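You operate a simulated robot arm through the tools that you are given. There is no shell and no other tool.

Carry out the task below with a simulated robot arm. There is one attempt and no reset: what you move stays moved.

## Task
Slide the pink board into its clamp and press the air bubbles out with the blue squeegee.
Fine: clamp knob tight before you press, fully loose after; put the squeegee back. Set down upright: blue squeegee. What is to be rubbed or washed off counts as gone when no trace of it is left.
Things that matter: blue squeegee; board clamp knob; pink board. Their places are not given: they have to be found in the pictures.

It is judged by the outcome, as a careful person would: the job done as asked, and still so three seconds after it is handed in. It fails if anything else is knocked over, pushed out of place, dropped, spilled or broken.

## Robot
A 6-joint arm with a two-finger parallel gripper, fixed in place. Base frame: the origin is at the foot of the arm, x ahead of it, y to its left, z up. Lengths are in cm, angles in rad, forces in N, time in s.
With the tool pointing down near the work surface it reaches from about 36 to 76 cm from the base axis. Its first joint turns from -1.152 to 1.152 rad. Payload 2.45 kg.
The TCP is the grasp point between the finger pads, 2.4 cm short of the fingertips. In the tool frame z runs along the fingers and y along their closing line. The gripper opens to 6.8 cm. The fingers are 1.7 cm wide and 1 cm thick; the gripper's body (4 by 7 cm) begins 4.1 cm behind the TCP.
Orientation is that of the tool frame in the base frame, as [roll, pitch, yaw] about the fixed x, y, z axes, in that order (R = Rz(yaw) Ry(pitch) Rx(roll)). With the fingers straight down and closing along the base's y, the tool's x points along the base's -x, its y along +y and its z along -z.

## Interface
- The arm moves only by the tool nudge_tool. Its argument "moves" is a list of rows, each a list of 7 numbers: the shift along the tool's x, y, z in cm, then the turn, a rotation vector about the tool's x, y, z in rad, then the finger opening in cm, from 0 to 6.8. In form: [[dx, dy, dz, rx, ry, rz, claw], ...]. A call has 1 to 20 rows; each row shifts and turns the commanded pose from where the row before left it, along the tool's axes as they then stand. A row lasts 0.2 s, in which the tool goes at most 5 cm and 0.15 rad; a call with a longer step from one row to the next is refused whole, and so is a gripper value outside its range. Where a pose cannot be reached the arm comes as near as it can. A force on the tool above 90 N (or 10 N above the force at the start of the call, whichever is more), or a blocked arm, ends the call early, and 0.2 s more pass. Each finger travels about 10.8 cm/s and halts on what it meets, pressing with about 45 N; the grip force reading is that of the motor and also rises with nothing between the fingers. The clock runs only during rows and for 0.2 s after the last one: add rows that do not move to give the fingers time. The reply holds the time, the measured pose of the TCP, the force on the tool along the base axes, the opening and the grip force, in the units named above and with some noise, with the torque about the TCP (base axes, N m) and any sound that the robot's microphone picked up.
- Cameras (640 x 400 px; columns grow to the right, rows downward): "scene" is fixed at [17.58, 42.12, 145.84]; the picture's right is [-0.68, -0.74, 0.00], its down [-0.45, 0.42, -0.79] and it looks along [0.58, -0.53, -0.61] (base axes); focal length 344 px, centre (320, 200). "wrist" rides on the gripper at [8.4, 1.1, -7.5] in the tool frame; the picture's right is [-0.13, 0.99, 0.00], its down [-0.60, -0.08, -0.79] and it looks along [-0.79, -0.10, 0.61] (tool axes); focal length 251 px, centre (320, 200).
- camera(camera): a new picture of that camera. It takes no simulated time.
- measure_at(camera, pixels): for up to 12 pixels [column, row] of the newest picture of that camera ("zoom" is the newest enlarged one), the place [x, y, z] in the base frame of the surface seen there, good to about 0.3 cm. It takes no simulated time.
- close_up(camera, box): a new picture of the part [left, top, right, bottom] of that camera's present view, enlarged. It takes no simulated time.
- close_job(): hands the job in; it is judged then, once.

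Open the gripper and draw the arm clear of the work before you hand the job in, unless the task says otherwise.

The tools are called after "Call:" by a JSON object that holds its "op" and its "data". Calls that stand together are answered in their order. nudge_tool: Moves the arm, as the interface text tells. Its arguments: {"type":"object","properties":{"moves":{"type":"array","items":{"type":"array","items":{"type":"number"}}}},"required":["moves"]} The other tools are called the same way: camera (camera) takes a picture; measure_at (camera, pixels) gives the place of the surface under pixels of a picture; close_up (camera, box) takes an enlarged picture of a part of a camera's view; close_job () hands the job in.

At the start:

```text
time: 0.0
eef_pos: [41.72, -11.84, 118.07]
tcp_rot: [3.141, -0.001, -3.14]
ft_force: [-0.2, 0.5, -0.1]
ft_torque: [0.01, 0.01, -0.02]
finger_gap: 6.8
grasp_force: 0.1
```

scene: 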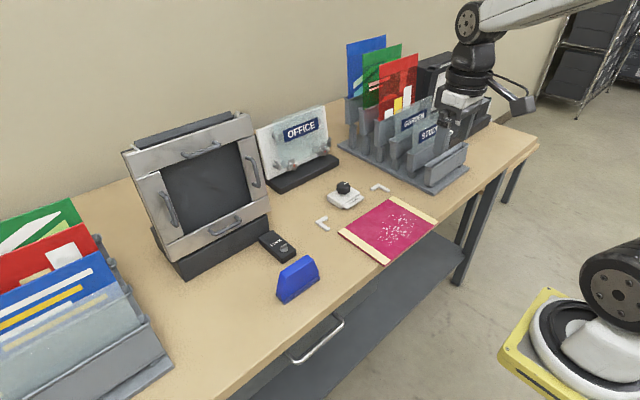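
wrist: 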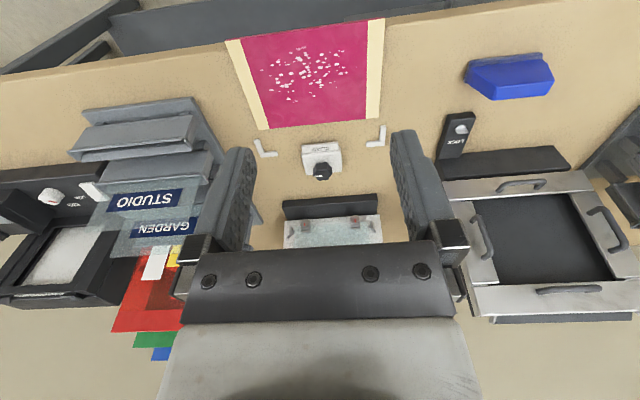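

I see the pink board around scene (388,230), the clamp with a dark knob near (343,190), and the blue squeegee near (297,278). I take enlarged views to look closer before moving.

Call:
{"op": "close_up", "data": {"camera": "scene", "box": [240, 160, 460, 310]}}

Call:
{"op": "close_up", "data": {"camera": "wrist", "box": [220, 10, 570, 220]}}

```text
2.67 times, centred on (350, 235) of scene
```

zoom: 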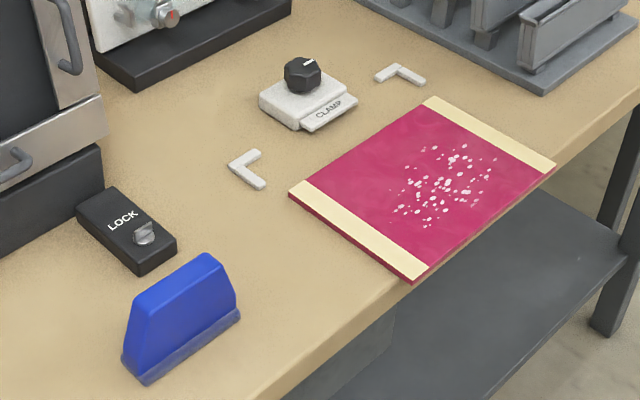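

```text
1.83 times, centred on (395, 115) of wrist
```

zoom: 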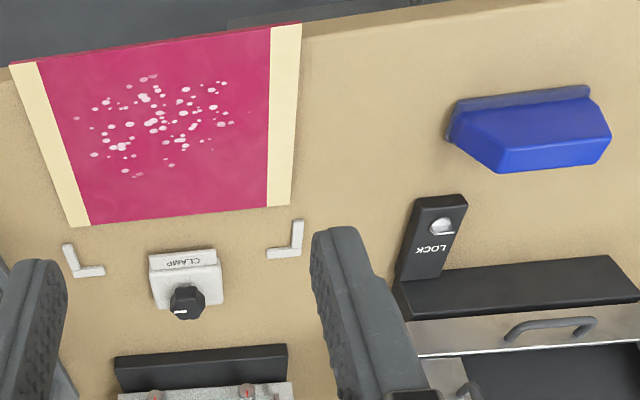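

The zooms show the board resting flush near the bench edge, two corner brackets and the clamp head with a dark knob. I measure the board corners, brackets, clamp, and squeegee.

Call:
{"op": "measure_at", "data": {"camera": "scene", "pixels": [[340, 234], [386, 264], [437, 222], [391, 198], [322, 222], [330, 228], [381, 186], [344, 187], [345, 198], [362, 200], [405, 232], [375, 240]]}}

Call:
{"op": "measure_at", "data": {"camera": "wrist", "pixels": [[226, 43], [383, 20], [261, 128], [378, 117], [257, 142], [275, 155], [382, 127], [368, 144], [321, 172], [321, 152], [306, 147], [338, 146]]}}

Call:
{"op": "measure_at", "data": {"camera": "wrist", "pixels": [[468, 64], [545, 57], [496, 98], [552, 78], [466, 84], [510, 85], [461, 130], [450, 140], [440, 155], [330, 200], [300, 80], [360, 80]]}}

Call:
{"op": "measure_at", "data": {"camera": "scene", "pixels": [[284, 275], [313, 257], [319, 275], [285, 300], [282, 295], [298, 280], [308, 258], [290, 268], [270, 238], [288, 250], [250, 265], [330, 270]]}}

```text
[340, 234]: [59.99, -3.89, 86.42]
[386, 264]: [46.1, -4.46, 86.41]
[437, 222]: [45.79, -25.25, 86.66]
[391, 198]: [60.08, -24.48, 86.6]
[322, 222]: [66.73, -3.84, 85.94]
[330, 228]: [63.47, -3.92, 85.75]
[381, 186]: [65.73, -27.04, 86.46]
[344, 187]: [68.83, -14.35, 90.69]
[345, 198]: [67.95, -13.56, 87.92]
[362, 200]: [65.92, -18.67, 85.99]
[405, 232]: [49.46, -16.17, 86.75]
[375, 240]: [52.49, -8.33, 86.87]
```

```text
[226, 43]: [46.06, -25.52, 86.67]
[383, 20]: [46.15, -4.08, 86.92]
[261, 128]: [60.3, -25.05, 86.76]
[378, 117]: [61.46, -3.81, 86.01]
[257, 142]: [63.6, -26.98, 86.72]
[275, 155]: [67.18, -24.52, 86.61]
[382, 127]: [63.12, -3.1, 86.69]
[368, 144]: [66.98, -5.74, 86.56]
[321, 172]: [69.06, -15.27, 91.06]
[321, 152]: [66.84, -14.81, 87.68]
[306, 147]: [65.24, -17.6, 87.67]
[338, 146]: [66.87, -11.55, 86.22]
```

```text
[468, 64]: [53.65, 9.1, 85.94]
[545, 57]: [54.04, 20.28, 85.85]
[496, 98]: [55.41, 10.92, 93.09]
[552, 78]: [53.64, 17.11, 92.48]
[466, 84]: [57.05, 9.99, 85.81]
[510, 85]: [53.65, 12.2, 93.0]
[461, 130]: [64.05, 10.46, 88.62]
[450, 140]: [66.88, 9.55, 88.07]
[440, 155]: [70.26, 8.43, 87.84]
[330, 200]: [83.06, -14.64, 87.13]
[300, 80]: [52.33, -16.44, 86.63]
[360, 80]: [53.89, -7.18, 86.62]
```

```text
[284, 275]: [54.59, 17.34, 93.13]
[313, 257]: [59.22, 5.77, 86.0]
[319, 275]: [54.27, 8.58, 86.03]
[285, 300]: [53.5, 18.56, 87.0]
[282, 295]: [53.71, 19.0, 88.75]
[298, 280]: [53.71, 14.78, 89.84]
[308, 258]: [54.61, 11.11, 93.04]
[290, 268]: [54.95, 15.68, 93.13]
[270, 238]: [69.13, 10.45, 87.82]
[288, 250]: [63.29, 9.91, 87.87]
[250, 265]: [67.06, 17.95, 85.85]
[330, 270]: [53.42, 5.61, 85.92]
```

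Table top is at z≈85.95, the board top at ≈86.7 spanning x 46–60, y −25…−4, brackets at x≈67 on both sides, knob at about (69,−15,91). I lower the arm over the near side of the bench to look at the clamp from closer.

Call:
{"op": "nudge_tool", "data": {"moves": [[0, -0.6, 3.6, 0, 0, 0, 6.8], [0, -0.6, 3.6, 0, 0, 0, 6.8], [0, -0.6, 3.6, 0, 0, 0, 6.8], [0, -0.6, 3.6, 0, 0, 0, 6.8], [0, -0.6, 3.0, 0, 0, 0, 6.8], [0, 0, 0, 0, 0, 0, 6.8]]}}

Call:
{"op": "camera", "data": {"camera": "wrist"}}

Call:
{"op": "camera", "data": {"camera": "scene"}}

```text
time: 1.4
eef_pos: [41.64, -14.96, 100.64]
tcp_rot: [-3.141, -0.001, -3.139]
ft_force: [-0.5, -0.2, 0.3]
ft_torque: [-0.01, -0.02, -0.02]
finger_gap: 6.79
grasp_force: 0.1
```

```text
taken
```

wrist: 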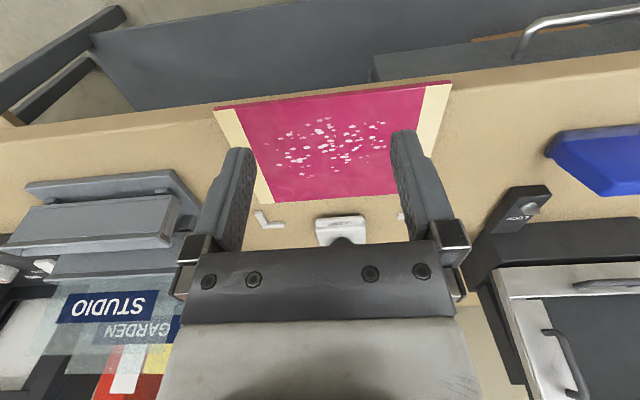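

```text
taken
```

scene: 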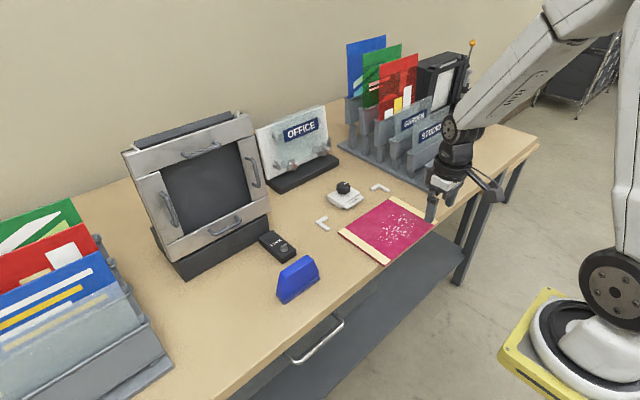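

The board's near edge at wrist rows 82–107 seems close to the bench edge; I zoom in there to see if it overhangs, and also zoom on the clamp.

Call:
{"op": "close_up", "data": {"camera": "wrist", "box": [180, 60, 500, 260]}}

Call:
{"op": "close_up", "data": {"camera": "scene", "box": [300, 165, 444, 275]}}

Call:
{"op": "close_up", "data": {"camera": "scene", "box": [320, 170, 376, 214]}}

```text
2.00 times, centred on (340, 160) of wrist
```

zoom: 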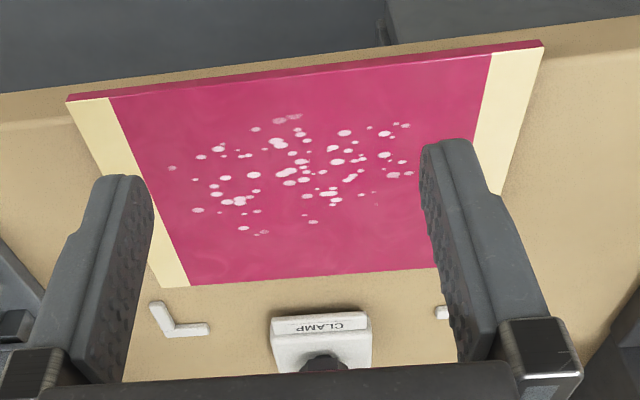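

```text
3.64 times, centred on (372, 220) of scene
```

zoom: 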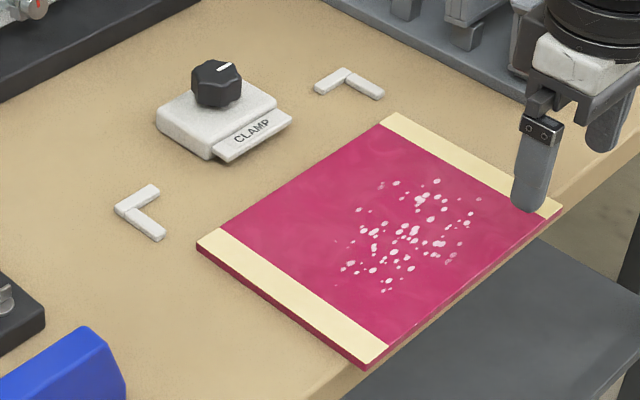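

```text
9.09 times, centred on (348, 192) of scene
```

zoom: 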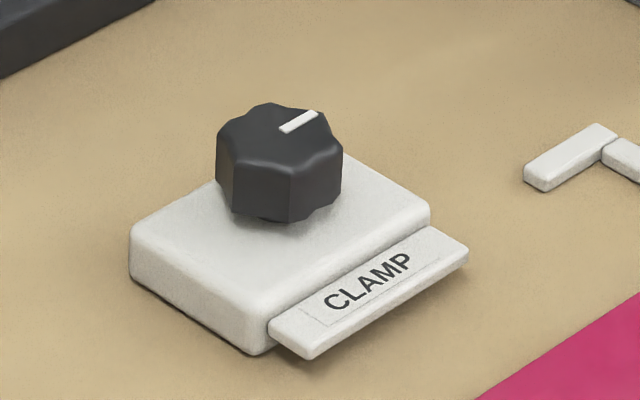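

The board's near edge appears to reach or slightly exceed the bench edge. I measure the bench edge and board edge points in the wrist view.

Call:
{"op": "camera", "data": {"camera": "wrist"}}

Call:
{"op": "measure_at", "data": {"camera": "wrist", "pixels": [[190, 116], [190, 122], [205, 118], [480, 85], [480, 92], [214, 108], [330, 95], [450, 82], [330, 98], [258, 214], [274, 225], [400, 216]]}}

Call:
{"op": "measure_at", "data": {"camera": "scene", "pixels": [[316, 219], [322, 217], [330, 229], [329, 232], [370, 189], [379, 184], [388, 191], [387, 187], [355, 205], [371, 196], [340, 193], [349, 183]]}}

Call:
{"op": "measure_at", "data": {"camera": "zoom", "pixels": [[290, 130], [312, 115], [230, 120], [335, 140], [280, 150], [272, 104], [300, 350], [465, 250], [425, 205], [135, 230], [400, 230], [310, 300]]}}

```text
taken
```

wrist: 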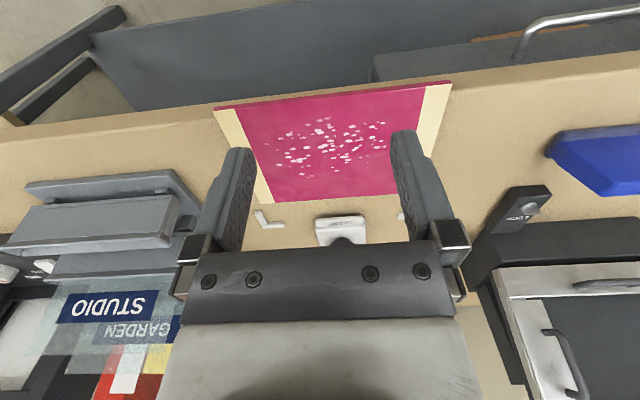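

```text
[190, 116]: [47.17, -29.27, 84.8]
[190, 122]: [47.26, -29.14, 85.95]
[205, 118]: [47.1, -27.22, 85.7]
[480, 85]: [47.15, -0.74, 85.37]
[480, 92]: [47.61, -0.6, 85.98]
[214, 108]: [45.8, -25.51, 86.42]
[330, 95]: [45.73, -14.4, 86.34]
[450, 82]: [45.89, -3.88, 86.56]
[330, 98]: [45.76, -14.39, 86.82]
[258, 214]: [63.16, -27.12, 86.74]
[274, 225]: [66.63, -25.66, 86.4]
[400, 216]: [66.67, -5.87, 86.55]
```

```text
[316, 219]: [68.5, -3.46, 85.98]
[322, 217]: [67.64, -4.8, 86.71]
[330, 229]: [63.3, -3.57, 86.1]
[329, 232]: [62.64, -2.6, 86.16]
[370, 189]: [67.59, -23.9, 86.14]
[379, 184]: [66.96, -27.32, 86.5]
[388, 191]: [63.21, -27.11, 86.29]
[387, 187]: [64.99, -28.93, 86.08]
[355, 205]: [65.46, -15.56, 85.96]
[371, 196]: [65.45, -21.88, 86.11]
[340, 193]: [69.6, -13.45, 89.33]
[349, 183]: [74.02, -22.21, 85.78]
```

```text
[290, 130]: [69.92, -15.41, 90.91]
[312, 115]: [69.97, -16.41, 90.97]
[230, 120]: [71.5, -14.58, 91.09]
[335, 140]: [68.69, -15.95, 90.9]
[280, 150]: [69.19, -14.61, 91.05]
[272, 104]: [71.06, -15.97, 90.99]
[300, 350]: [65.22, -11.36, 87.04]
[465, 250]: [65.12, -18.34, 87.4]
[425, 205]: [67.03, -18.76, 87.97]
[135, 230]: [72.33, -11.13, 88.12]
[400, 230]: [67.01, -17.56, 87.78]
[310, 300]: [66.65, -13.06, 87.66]
```

The bench edge is at x≈47.1 and the board overhangs it (near edge x≈45.75), so I'll push it by its near edge with the fingertips just above the bench top. First I calibrate the bench height by touching bare wood at about (52, 1) with closed fingers.

Call:
{"op": "nudge_tool", "data": {"moves": [[-2.1, 3.2, 1.7, 0, 0, 0, 3], [-2.1, 3.2, 1.7, 0, 0, 0, 1], [-2.1, 3.2, 1.7, 0, 0, 0, 0], [-2.1, 3.2, 1.7, 0, 0, 0, 0], [-2.1, 3.2, 1.7, 0, 0, 0, 0], [0, 0, 1.4, 0, 0, 0, 0], [0, 0, 1.0, 0, 0, 0, 0], [0, 0, 0.3, 0, 0, 0, 0], [0, 0, 0, 0, 0, 0, 0]]}}

Call:
{"op": "camera", "data": {"camera": "wrist"}}

Call:
{"op": "camera", "data": {"camera": "scene"}}

```text
time: 3.4
eef_pos: [52.04, 1.05, 89.43]
tcp_rot: [-3.14, -0.002, 3.141]
ft_force: [0.8, -0.2, 0.5]
ft_torque: [0.02, -0.01, -0.02]
finger_gap: 0.0
grasp_force: 24.0
```

```text
taken
```

wrist: 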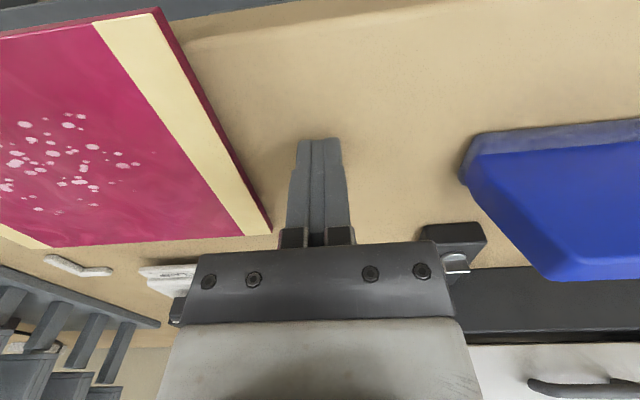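

```text
taken
```

scene: 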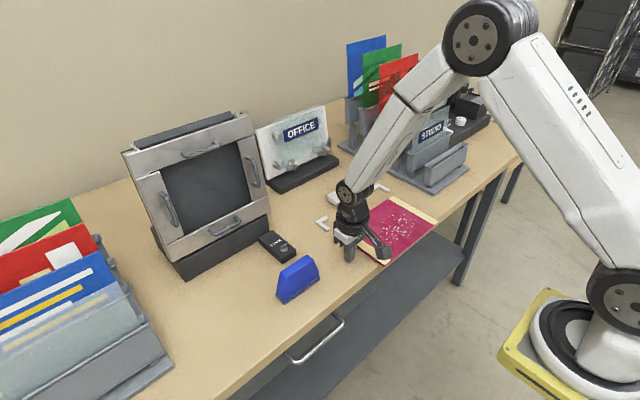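

The closed fingers are about 1 cm above bare wood. I step down in small increments and watch the vertical force.

Call:
{"op": "nudge_tool", "data": {"moves": [[0, 0, 0.2, 0, 0, 0, 0], [0, 0, 0.2, 0, 0, 0, 0], [0, 0, 0.2, 0, 0, 0, 0], [0, 0, 0.15, 0, 0, 0, 0], [0, 0, 0, 0, 0, 0, 0]]}}

```text
time: 4.6
eef_pos: [52.19, 1.23, 88.6]
tcp_rot: [3.142, 0.0, -3.141]
ft_force: [0.1, 1.1, 0.0]
ft_torque: [-0.05, 0.0, -0.03]
finger_gap: 0.0
grasp_force: 23.9
```

At TCP z 88.6 there is still no contact, so I continue down in 0.1 cm steps.

Call:
{"op": "nudge_tool", "data": {"moves": [[0, 0, 0.1, 0, 0, 0, 0], [0, 0, 0.1, 0, 0, 0, 0], [0, 0, 0, 0, 0, 0, 0]]}}

Call:
{"op": "nudge_tool", "data": {"moves": [[0, 0, 0.1, 0, 0, 0, 0], [0, 0, 0, 0, 0, 0, 0]]}}

```text
time: 5.4
eef_pos: [52.07, 1.1, 88.3]
tcp_rot: [-3.141, -0.002, -3.141]
ft_force: [-0.3, 0.2, 0.4]
ft_torque: [-0.05, -0.02, -0.02]
finger_gap: 0.0
grasp_force: 23.8
```

```text
time: 6.0
eef_pos: [52.15, 1.01, 88.45]
tcp_rot: [3.141, -0.001, -3.141]
ft_force: [-3.2, -0.3, 9.0]
ft_torque: [-0.03, -0.01, -0.03]
finger_gap: 0.02
grasp_force: 23.7
```

Contact shows at 9 N, so the bench lies at commanded TCP z≈88.45. I lift, move in front of the board's near edge with fingers open around y≈−14.7, and come down to TCP z≈88.7.

Call:
{"op": "nudge_tool", "data": {"moves": [[0, 0, -2, 0, 0, 0, 0], [0, 0, -2, 0, 0, 0, 0], [2.3, -3.94, 0, 0, 0, 0, 0], [2.3, -3.94, 0, 0, 0, 0, 3], [2.3, -3.94, 0, 0, 0, 0, 6.8], [2.3, -3.94, 0, 0, 0, 0, 6.8], [0, 0, 1.72, 0, 0, 0, 6.8], [0, 0, 2, 0, 0, 0, 6.8], [0, 0, 0, 0, 0, 0, 6.8], [0, 0, 0, 0, 0, 0, 6.8]]}}

Call:
{"op": "camera", "data": {"camera": "wrist"}}

Call:
{"op": "camera", "data": {"camera": "scene"}}

```text
time: 8.2
eef_pos: [42.85, -14.55, 88.62]
tcp_rot: [3.141, -0.002, -3.141]
ft_force: [-0.9, 0.0, 0.2]
ft_torque: [0.01, 0.01, 0.01]
finger_gap: 6.78
grasp_force: 0.1
```

```text
taken
```

wrist: 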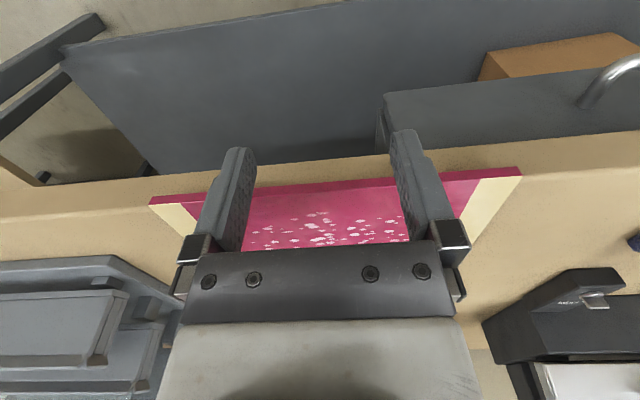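

```text
taken
```

scene: 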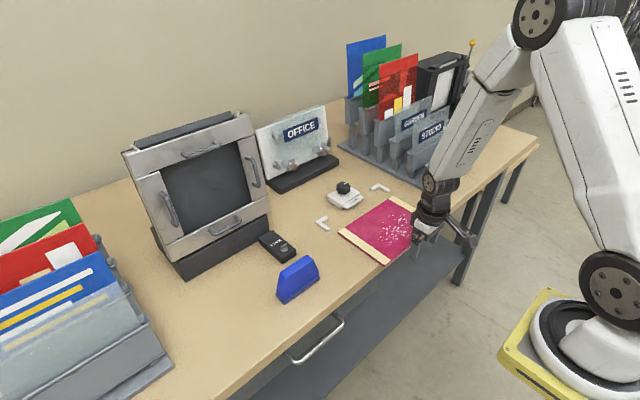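

The fingers stand ahead of the board's near edge, centred. I push forward (+x) in 0.5 cm rows and check partway.

Call:
{"op": "nudge_tool", "data": {"moves": [[-0.5, 0, 0, 0, 0, 0, 6.8], [-0.5, 0, 0, 0, 0, 0, 6.8], [-0.5, 0, 0, 0, 0, 0, 6.8], [-0.4, 0, 0, 0, 0, 0, 6.8], [-0.4, 0, 0, 0, 0, 0, 6.8], [-0.4, 0, 0, 0, 0, 0, 6.8], [-0.4, 0, 0, 0, 0, 0, 6.8], [-0.4, 0, 0, 0, 0, 0, 6.8], [-0.4, 0, 0, 0, 0, 0, 6.8], [-0.4, 0, 0, 0, 0, 0, 6.8], [0, 0, 0, 0, 0, 0, 6.8]]}}

Call:
{"op": "camera", "data": {"camera": "wrist"}}

Call:
{"op": "close_up", "data": {"camera": "scene", "box": [300, 165, 460, 275]}}

```text
time: 10.6
eef_pos: [47.21, -14.68, 88.46]
tcp_rot: [3.14, -0.001, -3.141]
ft_force: [-1.3, -1.0, -0.2]
ft_torque: [-0.01, 0.01, 0.02]
finger_gap: 6.8
grasp_force: 0.1
```

```text
taken
```

wrist: 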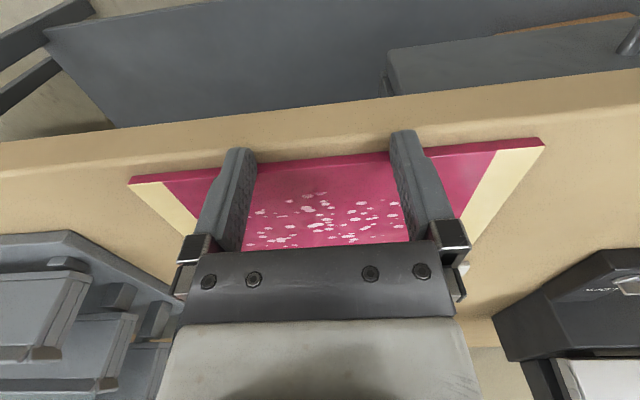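

```text
3.64 times, centred on (380, 220) of scene
```

zoom: 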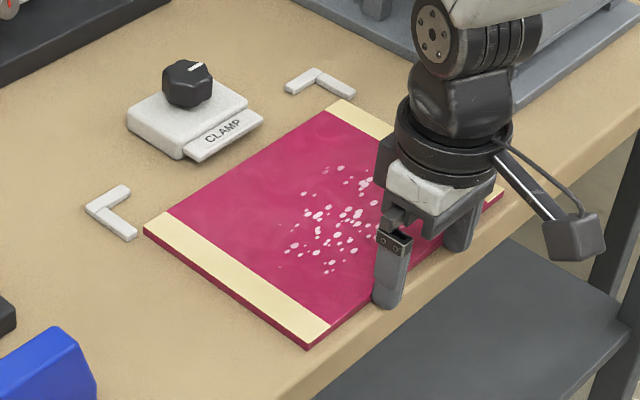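

The board is sliding (about 2.3 cm so far) with negligible force. I measure its far corners against the brackets before pushing on.

Call:
{"op": "measure_at", "data": {"camera": "zoom", "pixels": [[146, 230], [340, 101], [308, 345], [500, 192], [132, 236], [90, 207], [125, 188], [318, 70], [350, 95], [288, 88], [205, 160], [262, 122]]}}

```text
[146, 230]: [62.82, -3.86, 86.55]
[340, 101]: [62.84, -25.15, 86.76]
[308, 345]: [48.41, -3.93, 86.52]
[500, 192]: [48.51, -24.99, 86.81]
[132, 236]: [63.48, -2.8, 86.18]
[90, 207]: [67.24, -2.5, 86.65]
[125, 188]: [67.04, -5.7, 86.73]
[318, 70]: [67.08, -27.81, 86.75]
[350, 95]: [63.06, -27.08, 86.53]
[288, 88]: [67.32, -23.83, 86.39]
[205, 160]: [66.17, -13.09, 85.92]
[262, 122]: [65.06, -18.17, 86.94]
```

Board is square to the bench with sides at y≈−25.1 and −3.9. I zoom on each bracket to get their inner edges before the board enters.

Call:
{"op": "close_up", "data": {"camera": "scene", "box": [312, 210, 360, 240]}}

Call:
{"op": "measure_at", "data": {"camera": "zoom", "pixels": [[160, 180], [200, 215], [240, 215], [185, 130], [220, 100], [150, 110], [130, 160], [210, 240], [100, 110], [280, 250], [260, 200], [180, 155]]}}

Call:
{"op": "close_up", "data": {"camera": "scene", "box": [362, 175, 410, 205]}}

Call:
{"op": "measure_at", "data": {"camera": "zoom", "pixels": [[160, 180], [200, 160], [240, 110], [280, 140], [320, 190], [100, 180], [140, 150], [220, 140], [260, 160], [300, 200], [300, 150], [250, 190]]}}

```text
13.33 times, centred on (336, 225) of scene
```

zoom: 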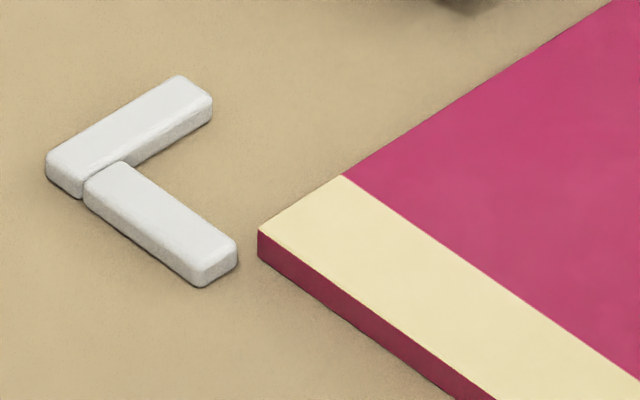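

```text
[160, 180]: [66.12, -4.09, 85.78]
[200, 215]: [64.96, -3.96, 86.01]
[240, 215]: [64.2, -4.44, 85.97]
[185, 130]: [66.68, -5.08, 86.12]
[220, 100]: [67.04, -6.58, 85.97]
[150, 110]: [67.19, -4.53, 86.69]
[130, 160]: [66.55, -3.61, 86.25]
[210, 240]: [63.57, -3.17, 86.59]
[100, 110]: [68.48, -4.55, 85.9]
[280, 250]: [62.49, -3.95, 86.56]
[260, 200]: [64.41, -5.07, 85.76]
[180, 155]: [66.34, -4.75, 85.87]
```

```text
13.33 times, centred on (386, 190) of scene
```

zoom: 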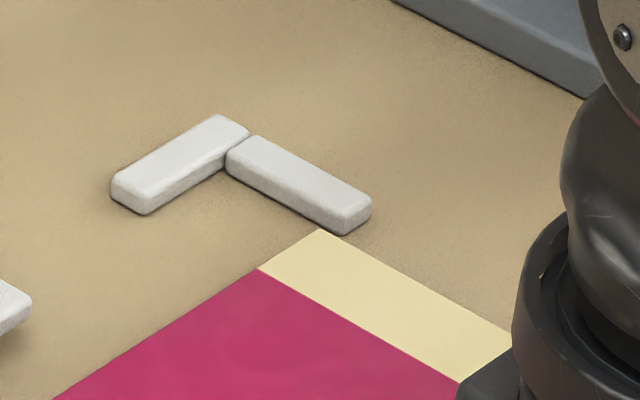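

```text
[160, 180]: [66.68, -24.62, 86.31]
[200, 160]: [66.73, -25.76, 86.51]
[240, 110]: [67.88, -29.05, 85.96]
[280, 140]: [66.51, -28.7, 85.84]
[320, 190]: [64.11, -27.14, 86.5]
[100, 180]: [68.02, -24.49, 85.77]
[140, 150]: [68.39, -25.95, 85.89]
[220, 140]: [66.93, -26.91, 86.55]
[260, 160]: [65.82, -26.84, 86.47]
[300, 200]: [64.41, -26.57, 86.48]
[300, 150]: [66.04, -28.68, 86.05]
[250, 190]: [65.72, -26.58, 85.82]
```

The bracket inner faces are at y≈−26.4 and −3.6 (centre −15.0) while the board's centre is y≈−14.5, so I will nudge the board 0.45 cm toward −y with closed fingers on its left side before inserting. I back off, go around to the left side at x≈55.6 and come down.

Call:
{"op": "nudge_tool", "data": {"moves": [[1, 0, 0, 0, 0, 0, 6.8], [0, 0, -3, 0, 0, 0, 6.8], [-2.35, 3.325, 0, 0, 0, 0, 3], [-2.35, 3.325, 0, 0, 0, 0, 0], [-2.35, 3.325, 0, 0, 0, 0, 0], [-2.35, 3.325, 0, 0, 0, 0, 0], [0, 0, 0, 0, 0, 0, 0], [0, 0, 1.5, 0, 0, 0, 0], [0, 0, 1.5, 0, 0, 0, 0], [0, 0, 0, 0, 0, 0, 0]]}}

Call:
{"op": "close_up", "data": {"camera": "scene", "box": [300, 165, 460, 275]}}

Call:
{"op": "camera", "data": {"camera": "wrist"}}

```text
time: 12.8
eef_pos: [55.8, -1.31, 88.48]
tcp_rot: [3.141, -0.002, -3.14]
ft_force: [-0.5, 0.0, 0.5]
ft_torque: [0.01, 0.0, -0.01]
finger_gap: 0.01
grasp_force: 22.8
```

```text
3.64 times, centred on (380, 220) of scene
```

zoom: 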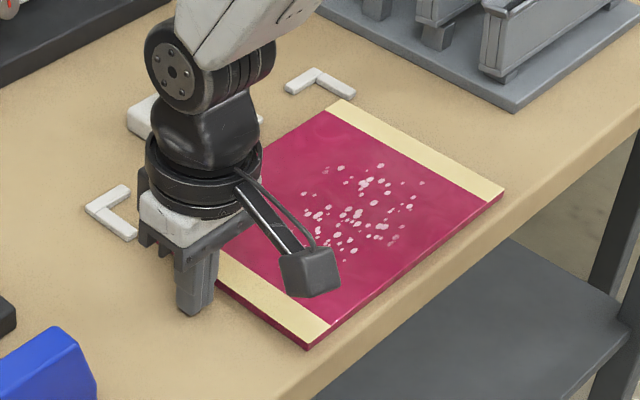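

```text
taken
```

wrist: 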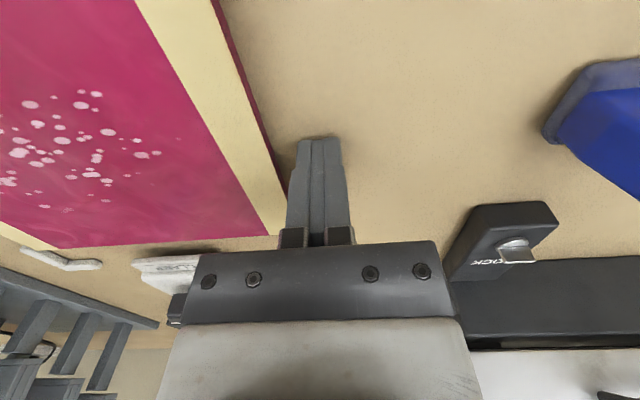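

The closed fingers stand left of the board with its edge at y≈−3.9. I push 1.95 cm toward −y in small rows (about 0.45 cm after contact), then back off and re-measure.

Call:
{"op": "nudge_tool", "data": {"moves": [[0, -0.4, 0, 0, 0, 0, 0], [0, -0.4, 0, 0, 0, 0, 0], [0, -0.3, 0, 0, 0, 0, 0], [0, -0.25, 0, 0, 0, 0, 0], [0, -0.2, 0, 0, 0, 0, 0], [0, -0.2, 0, 0, 0, 0, 0], [0, -0.2, 0, 0, 0, 0, 0], [0, 0, 0, 0, 0, 0, 0]]}}

Call:
{"op": "close_up", "data": {"camera": "scene", "box": [300, 165, 460, 275]}}

Call:
{"op": "measure_at", "data": {"camera": "zoom", "pixels": [[340, 101], [420, 146], [500, 192], [308, 345], [280, 325], [250, 306], [470, 174], [380, 124]]}}

```text
time: 14.6
eef_pos: [55.63, -3.47, 88.61]
tcp_rot: [3.141, -0.001, -3.141]
ft_force: [-0.4, 1.6, 0.7]
ft_torque: [0.03, -0.01, 0.02]
finger_gap: 0.0
grasp_force: 23.8
```

```text
3.64 times, centred on (380, 220) of scene
```

zoom: 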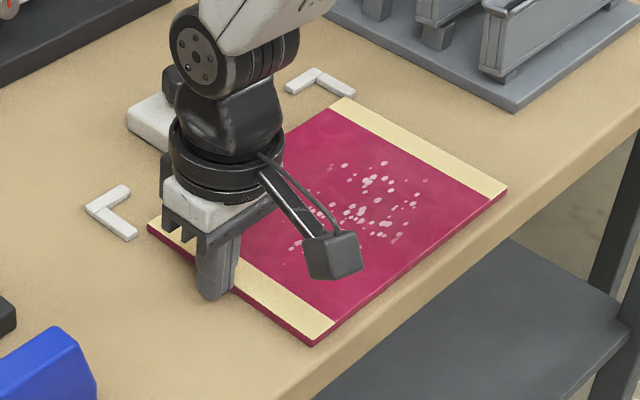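

```text
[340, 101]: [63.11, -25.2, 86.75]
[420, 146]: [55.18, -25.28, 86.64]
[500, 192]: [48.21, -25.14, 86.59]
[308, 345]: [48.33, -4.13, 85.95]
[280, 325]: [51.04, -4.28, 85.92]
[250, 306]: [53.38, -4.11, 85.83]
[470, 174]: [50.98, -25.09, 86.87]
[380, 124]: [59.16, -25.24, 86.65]
```

The board shifted a little toward −y. I re-measure its new corner pixels.

Call:
{"op": "measure_at", "data": {"camera": "zoom", "pixels": [[344, 98], [505, 189], [313, 342], [150, 226], [440, 152], [385, 121], [286, 325], [330, 330], [250, 245], [480, 178]]}}

```text
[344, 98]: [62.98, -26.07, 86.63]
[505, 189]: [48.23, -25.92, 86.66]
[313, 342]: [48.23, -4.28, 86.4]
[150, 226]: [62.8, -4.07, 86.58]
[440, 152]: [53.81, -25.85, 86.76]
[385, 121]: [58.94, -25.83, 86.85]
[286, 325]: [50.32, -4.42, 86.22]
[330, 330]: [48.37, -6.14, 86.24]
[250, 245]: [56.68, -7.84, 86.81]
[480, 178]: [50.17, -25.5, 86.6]
```

Now the board spans y≈−25.7…−4.35, centred at ≈−15.0 and still square. I go back to the near side and reposition for the push at y=−15.

Call:
{"op": "nudge_tool", "data": {"moves": [[0, 1.0, 0, 0, 0, 0, 0], [0, 0, -3, 0, 0, 0, 0], [2.4, -3.16, 0, 0, 0, 0, 0], [2.4, -3.16, 0, 0, 0, 0, 3], [2.4, -3.16, 0, 0, 0, 0, 6.8], [2.4, -3.16, 0, 0, 0, 0, 6.8], [0, 0, 0, 0, 0, 0, 6.8], [0, 0, 1.5, 0, 0, 0, 6.8], [0, 0, 1.5, 0, 0, 0, 6.8], [0, 0, 0, 0, 0, 0, 6.8]]}}

Call:
{"op": "close_up", "data": {"camera": "scene", "box": [300, 165, 460, 275]}}

Call:
{"op": "measure_at", "data": {"camera": "zoom", "pixels": [[150, 226], [344, 99], [312, 341], [230, 290], [240, 168], [200, 195], [290, 135], [132, 236], [352, 95]]}}

```text
time: 16.8
eef_pos: [45.99, -14.95, 88.63]
tcp_rot: [3.141, -0.002, -3.141]
ft_force: [-0.3, -0.5, -0.6]
ft_torque: [-0.02, 0.02, 0.01]
finger_gap: 6.78
grasp_force: 0.1
```

```text
3.64 times, centred on (380, 220) of scene
```

zoom: 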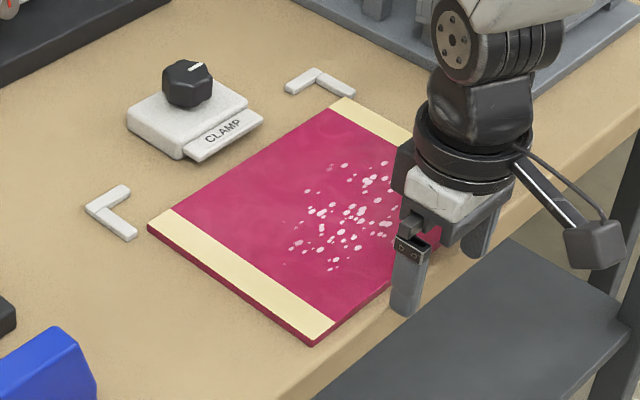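

```text
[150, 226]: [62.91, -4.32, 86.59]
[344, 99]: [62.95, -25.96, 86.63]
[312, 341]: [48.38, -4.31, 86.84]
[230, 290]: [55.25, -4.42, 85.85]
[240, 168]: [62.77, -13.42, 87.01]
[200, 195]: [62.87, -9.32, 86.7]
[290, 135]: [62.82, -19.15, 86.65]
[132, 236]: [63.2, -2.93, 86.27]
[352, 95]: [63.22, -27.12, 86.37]
```

The board is aligned between brackets; its far edge is at x≈62.85 with bracket faces at ≈66.6. I push forward to about 0.5 cm short of the brackets.

Call:
{"op": "nudge_tool", "data": {"moves": [[-0.5, 0, 0, 0, 0, 0, 6.8], [-0.5, 0, 0, 0, 0, 0, 6.8], [-0.4, 0, 0, 0, 0, 0, 6.8], [-0.4, 0, 0, 0, 0, 0, 6.8], [-0.4, 0, 0, 0, 0, 0, 6.8], [-0.4, 0, 0, 0, 0, 0, 6.8], [-0.4, 0, 0, 0, 0, 0, 6.8], [-0.4, 0, 0, 0, 0, 0, 6.8], [-0.4, 0, 0, 0, 0, 0, 6.8], [-0.4, 0, 0, 0, 0, 0, 6.8], [-0.4, 0, 0, 0, 0, 0, 6.8], [0, 0, 0, 0, 0, 0, 6.8]]}}

Call:
{"op": "close_up", "data": {"camera": "scene", "box": [300, 165, 460, 275]}}

```text
time: 19.4
eef_pos: [50.48, -14.86, 88.72]
tcp_rot: [-3.141, -0.004, 3.141]
ft_force: [-4.5, -0.1, 3.0]
ft_torque: [-0.05, 0.08, -0.12]
finger_gap: 6.81
grasp_force: 0.0
```

```text
3.64 times, centred on (380, 220) of scene
```

zoom: 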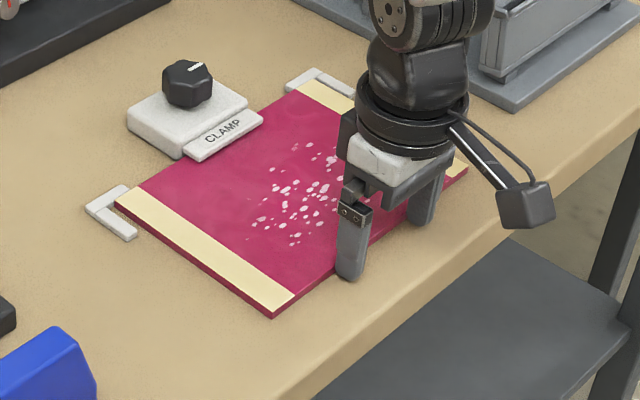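

Force has risen slightly (−4.5 N in x). I measure the far edge and corner gap to see whether it's at the brackets.

Call:
{"op": "measure_at", "data": {"camera": "zoom", "pixels": [[117, 204], [297, 86], [273, 315], [466, 166], [130, 195], [110, 208], [303, 82], [185, 160], [330, 292]]}}

Call:
{"op": "close_up", "data": {"camera": "scene", "box": [315, 175, 399, 230]}}

```text
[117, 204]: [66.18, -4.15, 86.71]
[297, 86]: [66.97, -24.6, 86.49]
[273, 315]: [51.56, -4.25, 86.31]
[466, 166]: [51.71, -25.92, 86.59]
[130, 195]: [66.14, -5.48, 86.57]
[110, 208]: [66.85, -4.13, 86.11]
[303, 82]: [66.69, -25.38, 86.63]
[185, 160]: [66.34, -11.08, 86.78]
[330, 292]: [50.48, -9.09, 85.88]
```

```text
7.27 times, centred on (357, 202) of scene
```

zoom: 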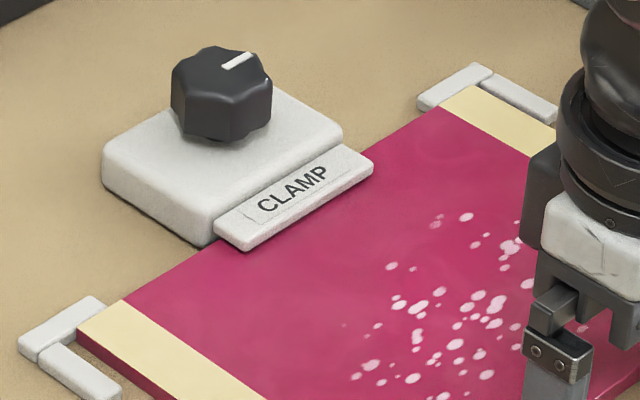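

The board is under the clamp lip and nearly touching the brackets. I push on in 0.1 cm rows and watch the force rise.

Call:
{"op": "nudge_tool", "data": {"moves": [[-0.1, 0, 0, 0, 0, 0, 6.8], [-0.1, 0, 0, 0, 0, 0, 6.8], [0, 0, 0, 0, 0, 0, 6.8]]}}

Call:
{"op": "nudge_tool", "data": {"moves": [[-0.1, 0, 0, 0, 0, 0, 6.8], [-0.1, 0, 0, 0, 0, 0, 6.8], [0, 0, 0, 0, 0, 0, 6.8]]}}

Call:
{"op": "close_up", "data": {"camera": "scene", "box": [315, 175, 399, 230]}}

```text
time: 20.2
eef_pos: [50.58, -14.94, 88.7]
tcp_rot: [3.14, -0.006, -3.141]
ft_force: [-20.8, -2.9, 8.5]
ft_torque: [-0.06, 0.35, -0.21]
finger_gap: 6.79
grasp_force: 0.1
```

```text
time: 21.0
eef_pos: [50.53, -14.94, 88.54]
tcp_rot: [3.138, -0.012, 3.141]
ft_force: [-33.8, -13.1, 10.9]
ft_torque: [-0.33, 0.6, -0.24]
finger_gap: 6.83
grasp_force: 0.0
```

```text
7.27 times, centred on (357, 202) of scene
```

zoom: 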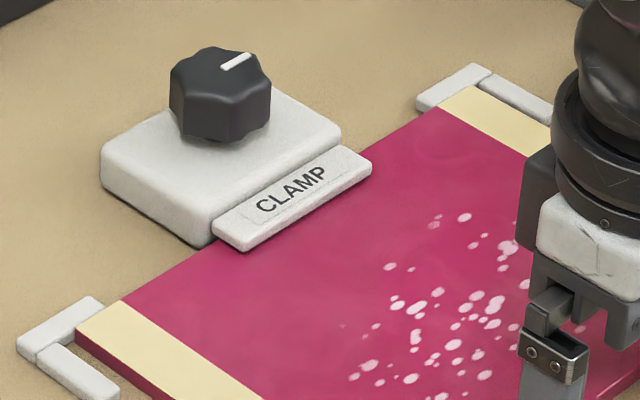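

Force rose to ~34 N with no further motion: the board is seated against the brackets. I back the fingers off and look again.

Call:
{"op": "nudge_tool", "data": {"moves": [[0.5, 0, 0, 0, 0, 0, 6.8], [1.0, 0, 0, 0, 0, 0, 6.8], [0, 0, -3, 0, 0, 0, 6.8], [2.5, 0, -3, 0, 0, 0, 6.8], [2.5, 0, -4, 0, 0, 0, 6.8], [0, 0, 0, 0, 0, 0, 6.8]]}}

Call:
{"op": "close_up", "data": {"camera": "scene", "box": [315, 175, 399, 230]}}

Call:
{"op": "close_up", "data": {"camera": "scene", "box": [300, 165, 460, 275]}}

Call:
{"op": "camera", "data": {"camera": "wrist"}}

```text
time: 22.4
eef_pos: [44.31, -14.94, 98.57]
tcp_rot: [3.141, -0.002, -3.14]
ft_force: [-0.2, 0.1, 0.7]
ft_torque: [0.0, -0.01, -0.01]
finger_gap: 6.81
grasp_force: 0.0
```

```text
7.27 times, centred on (357, 202) of scene
```

zoom: 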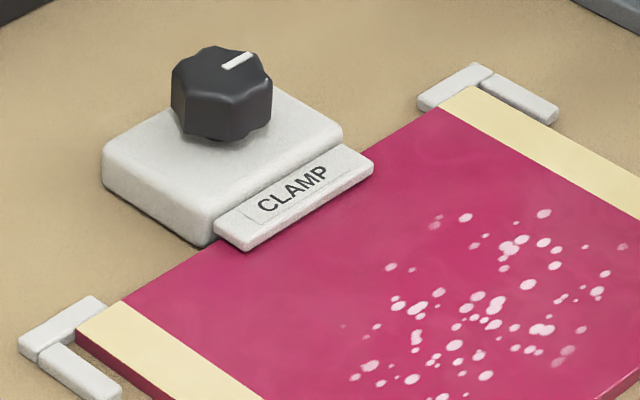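

```text
3.64 times, centred on (380, 220) of scene
```

zoom: 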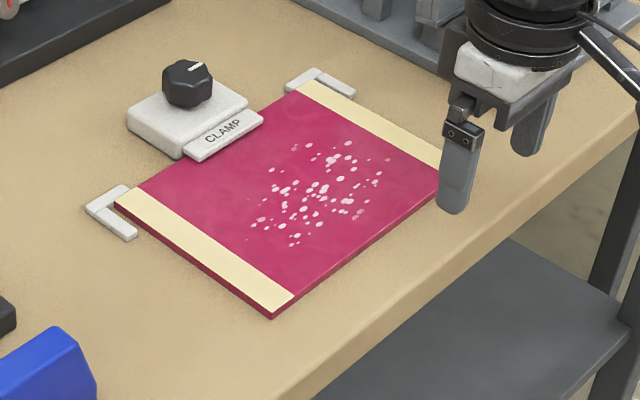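

```text
taken
```

wrist: 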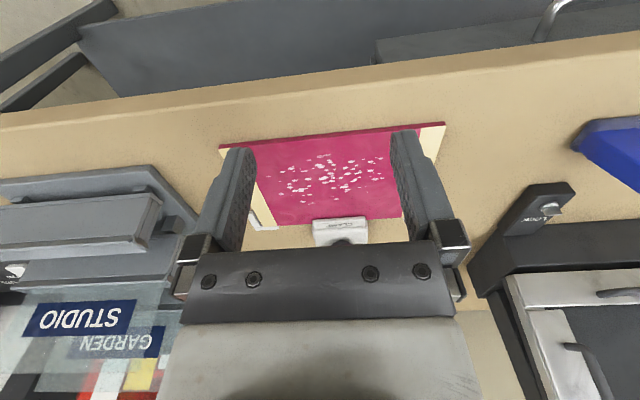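

The board sits in both brackets and under the clamp lip (the bench flex has relaxed). Now I zoom in on the knob to measure its centre and size.

Call:
{"op": "close_up", "data": {"camera": "scene", "box": [326, 176, 366, 201]}}

Call:
{"op": "measure_at", "data": {"camera": "zoom", "pixels": [[230, 120], [270, 100], [300, 110], [320, 130], [270, 140], [240, 150], [215, 110], [290, 90], [340, 120], [260, 165], [310, 160], [335, 150]]}}

```text
16.00 times, centred on (346, 188) of scene
```

zoom: 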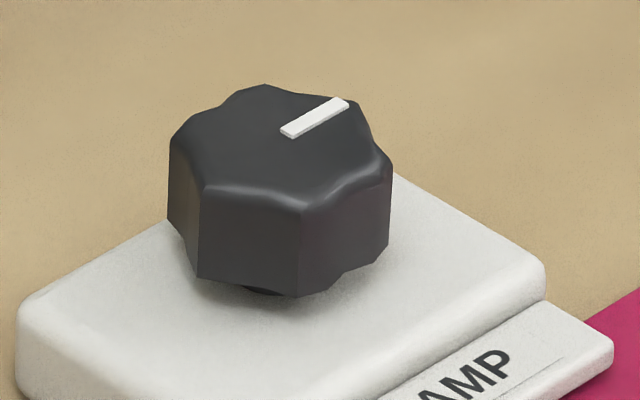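

```text
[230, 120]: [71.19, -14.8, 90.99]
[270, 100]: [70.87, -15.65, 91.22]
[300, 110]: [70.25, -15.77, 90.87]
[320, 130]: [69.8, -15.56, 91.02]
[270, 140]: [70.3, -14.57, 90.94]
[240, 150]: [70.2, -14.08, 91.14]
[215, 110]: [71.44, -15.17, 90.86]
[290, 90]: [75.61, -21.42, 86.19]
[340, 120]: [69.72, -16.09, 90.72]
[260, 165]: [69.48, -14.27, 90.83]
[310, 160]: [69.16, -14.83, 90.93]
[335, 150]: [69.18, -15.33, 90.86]
```

Knob top is at z≈91, centre about (69.8,−14.9), radius ~1.8 cm. I move above it at TCP z≈98.5 and check with the wrist camera.

Call:
{"op": "nudge_tool", "data": {"moves": [[-4.25, 0, 0, 0, 0, 0, 6.8], [-4.25, 0, 0, 0, 0, 0, 6.8], [-4.25, 0, 0, 0, 0, 0, 6.8], [-4.25, 0, 0, 0, 0, 0, 6.8], [-4.25, 0, 0, 0, 0, 0, 6.8], [-4.25, 0, 0, 0, 0, 0, 6.8], [0, 0, 0, 0, 0, 0, 6.8]]}}

Call:
{"op": "camera", "data": {"camera": "wrist"}}

Call:
{"op": "camera", "data": {"camera": "scene"}}

```text
time: 24.0
eef_pos: [70.03, -14.83, 98.4]
tcp_rot: [-3.141, -0.002, -3.141]
ft_force: [0.8, -0.2, 0.2]
ft_torque: [0.0, 0.02, 0.0]
finger_gap: 6.81
grasp_force: 0.0
```

```text
taken
```

wrist: 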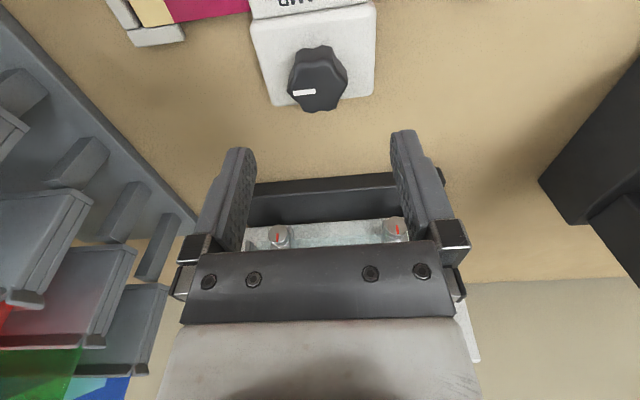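

```text
taken
```

scene: 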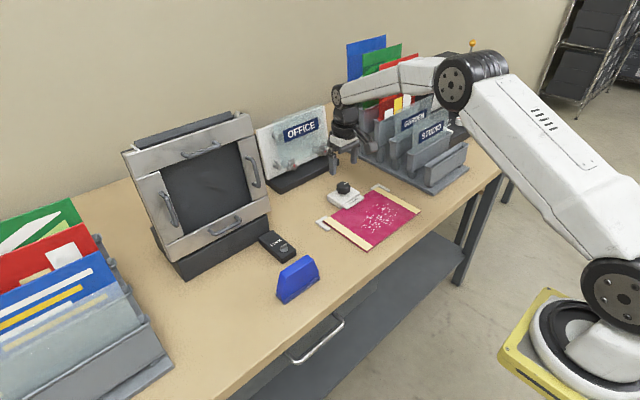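

The knob appears at wrist (318,78), slightly nearer the base than the tool axis. I zoom and measure it from this view.

Call:
{"op": "close_up", "data": {"camera": "wrist", "box": [256, 10, 384, 130]}}

Call:
{"op": "measure_at", "data": {"camera": "wrist", "pixels": [[318, 46], [290, 72], [346, 68], [318, 70], [305, 60], [332, 60], [332, 80], [305, 82], [298, 92], [313, 91], [318, 60], [318, 85]]}}

```text
3.33 times, centred on (320, 70) of wrist
```

zoom: 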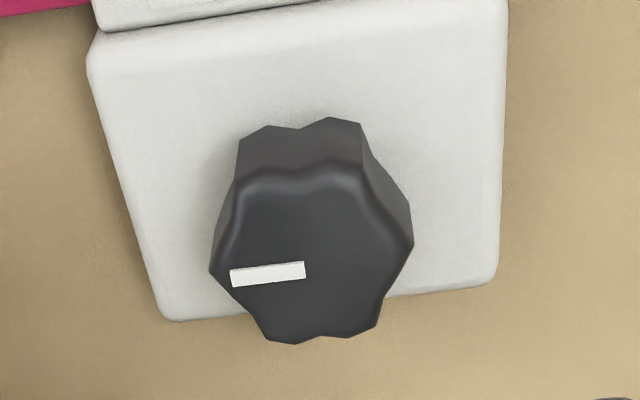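

```text
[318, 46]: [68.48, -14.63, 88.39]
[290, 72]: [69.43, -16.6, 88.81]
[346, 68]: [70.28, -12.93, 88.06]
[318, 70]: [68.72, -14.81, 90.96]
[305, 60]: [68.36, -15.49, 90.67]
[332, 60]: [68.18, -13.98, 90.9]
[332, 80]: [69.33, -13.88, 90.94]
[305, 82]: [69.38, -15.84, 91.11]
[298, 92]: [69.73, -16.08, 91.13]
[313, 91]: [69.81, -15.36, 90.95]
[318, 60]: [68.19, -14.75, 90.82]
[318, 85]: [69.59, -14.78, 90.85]
```

The knob centre from both views is about (69.7,−14.8). I shift there, pre-rotate the tool −0.9 rad, and lower so the fingertips straddle the knob just above the clamp base.

Call:
{"op": "nudge_tool", "data": {"moves": [[0.4, 0.1, 0, 0, 0, 0, 6.8], [0, 0, 0, 0, 0, -0.15, 6.8], [0, 0, 0, 0, 0, -0.15, 6.8], [0, 0, 0, 0, 0, -0.15, 6.8], [0, 0, 0, 0, 0, -0.15, 6.8], [0, 0, 0, 0, 0, -0.15, 6.8], [0, 0, 0, 0, 0, -0.15, 6.8], [0, 0, 2, 0, 0, 0, 6.8], [0, 0, 2, 0, 0, 0, 6.8], [0, 0, 0, 0, 0, 0, 6.8]]}}

Call:
{"op": "camera", "data": {"camera": "wrist"}}

Call:
{"op": "camera", "data": {"camera": "scene"}}

```text
time: 26.2
eef_pos: [69.61, -14.83, 94.4]
tcp_rot: [3.139, -0.001, -2.24]
ft_force: [0.1, -0.3, 0.7]
ft_torque: [0.01, 0.02, 0.0]
finger_gap: 6.81
grasp_force: 0.0
```

```text
taken
```

wrist: 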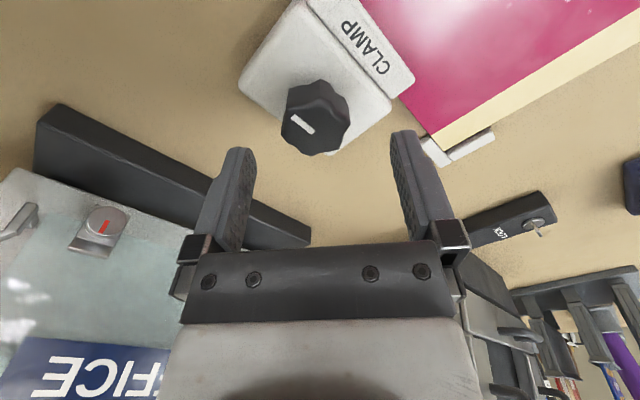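

```text
taken
```

scene: 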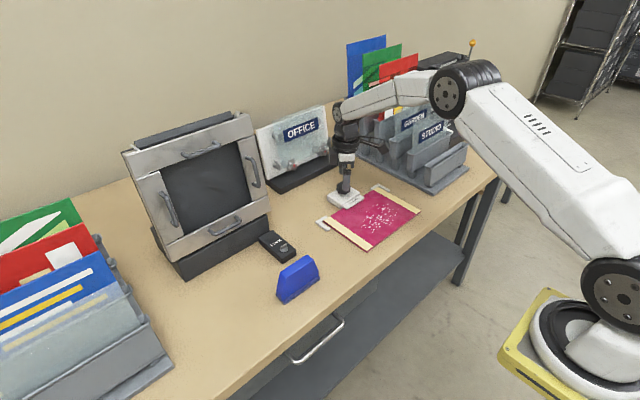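

Positive rz is clockwise from above. The knob shows at about (316,118); I zoom to fine-tune the centring relative to the tool axis.

Call:
{"op": "close_up", "data": {"camera": "wrist", "box": [256, 60, 384, 180]}}

Call:
{"op": "measure_at", "data": {"camera": "zoom", "pixels": [[220, 210], [260, 250], [300, 300], [350, 310], [400, 270], [410, 220], [360, 190], [300, 160], [250, 180], [320, 240], [370, 250], [290, 220]]}}

```text
3.33 times, centred on (320, 120) of wrist
```

zoom: 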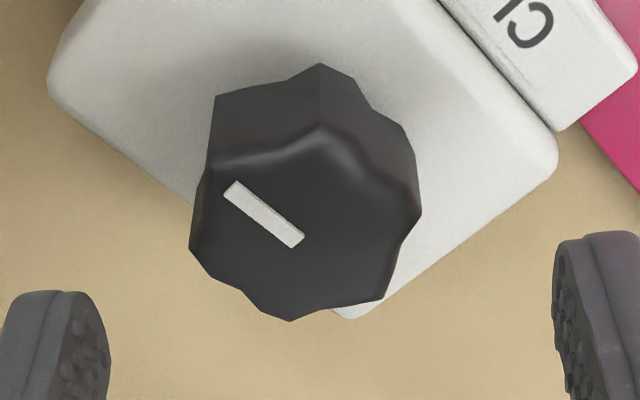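

```text
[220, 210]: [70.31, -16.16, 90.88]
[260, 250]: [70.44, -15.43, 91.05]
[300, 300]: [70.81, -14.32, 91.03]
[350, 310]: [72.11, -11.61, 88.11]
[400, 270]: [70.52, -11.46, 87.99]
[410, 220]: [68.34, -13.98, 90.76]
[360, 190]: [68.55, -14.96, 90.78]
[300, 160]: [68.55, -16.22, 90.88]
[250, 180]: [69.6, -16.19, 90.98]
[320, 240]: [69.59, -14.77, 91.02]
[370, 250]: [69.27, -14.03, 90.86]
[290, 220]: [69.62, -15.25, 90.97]
```

Both views put the knob centre near (69.7,−15.05), so I shift 0.26 cm toward −y, lower to TCP z≈91.1, and close on the knob.

Call:
{"op": "nudge_tool", "data": {"moves": [[0.2, -0.16, 0, 0, 0, 0, 6.8], [0, 0, 1.5, 0, 0, 0, 6.8], [0, 0, 1.5, 0, 0, 0, 6.8], [0, 0, 0.6, 0, 0, 0, 6.8], [0, 0, 0, 0, 0, 0, 6.8]]}}

Call:
{"op": "camera", "data": {"camera": "wrist"}}

Call:
{"op": "close_up", "data": {"camera": "scene", "box": [300, 150, 396, 216]}}

```text
time: 27.4
eef_pos: [69.62, -15.05, 90.97]
tcp_rot: [3.14, -0.001, -2.241]
ft_force: [-0.1, -0.6, 0.0]
ft_torque: [-0.02, 0.01, -0.01]
finger_gap: 6.79
grasp_force: 0.1
```

```text
taken
```

wrist: 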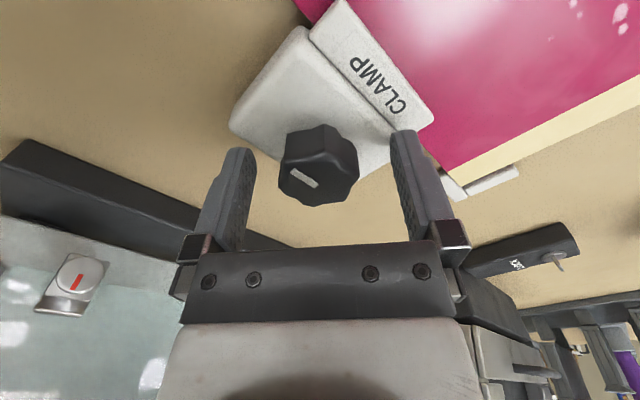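

```text
6.06 times, centred on (348, 183) of scene
```

zoom: 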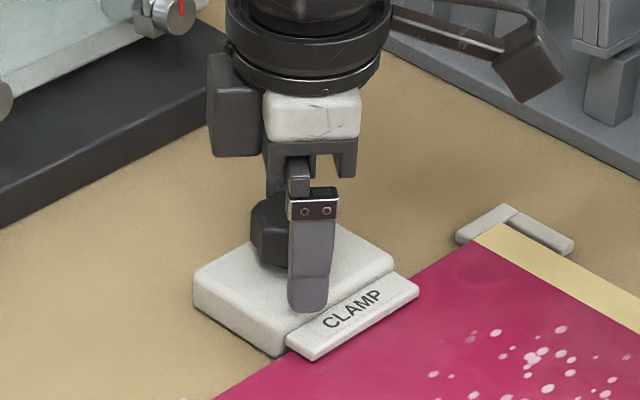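

The knob is centred between the fingers (col ~319). I close on it and check grip.

Call:
{"op": "nudge_tool", "data": {"moves": [[0, 0, 0, 0, 0, 0, 4.5], [0, 0, 0, 0, 0, 0, 3.5], [0, 0, 0, 0, 0, 0, 2.5], [0, 0, 0, 0, 0, 0, 1.5], [0, 0, 0, 0, 0, 0, 1.5]]}}

Call:
{"op": "camera", "data": {"camera": "wrist"}}

```text
time: 28.6
eef_pos: [69.73, -15.17, 90.96]
tcp_rot: [-3.141, 0.001, -2.242]
ft_force: [13.0, -7.9, -6.7]
ft_torque: [-0.05, -0.51, -0.05]
finger_gap: 3.55
grasp_force: 44.8
```

```text
taken
```

wrist: 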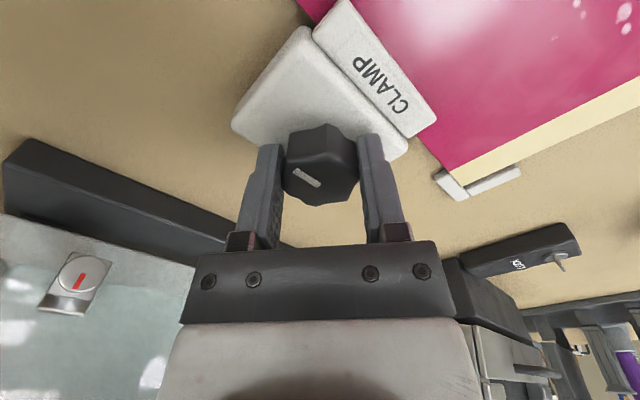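

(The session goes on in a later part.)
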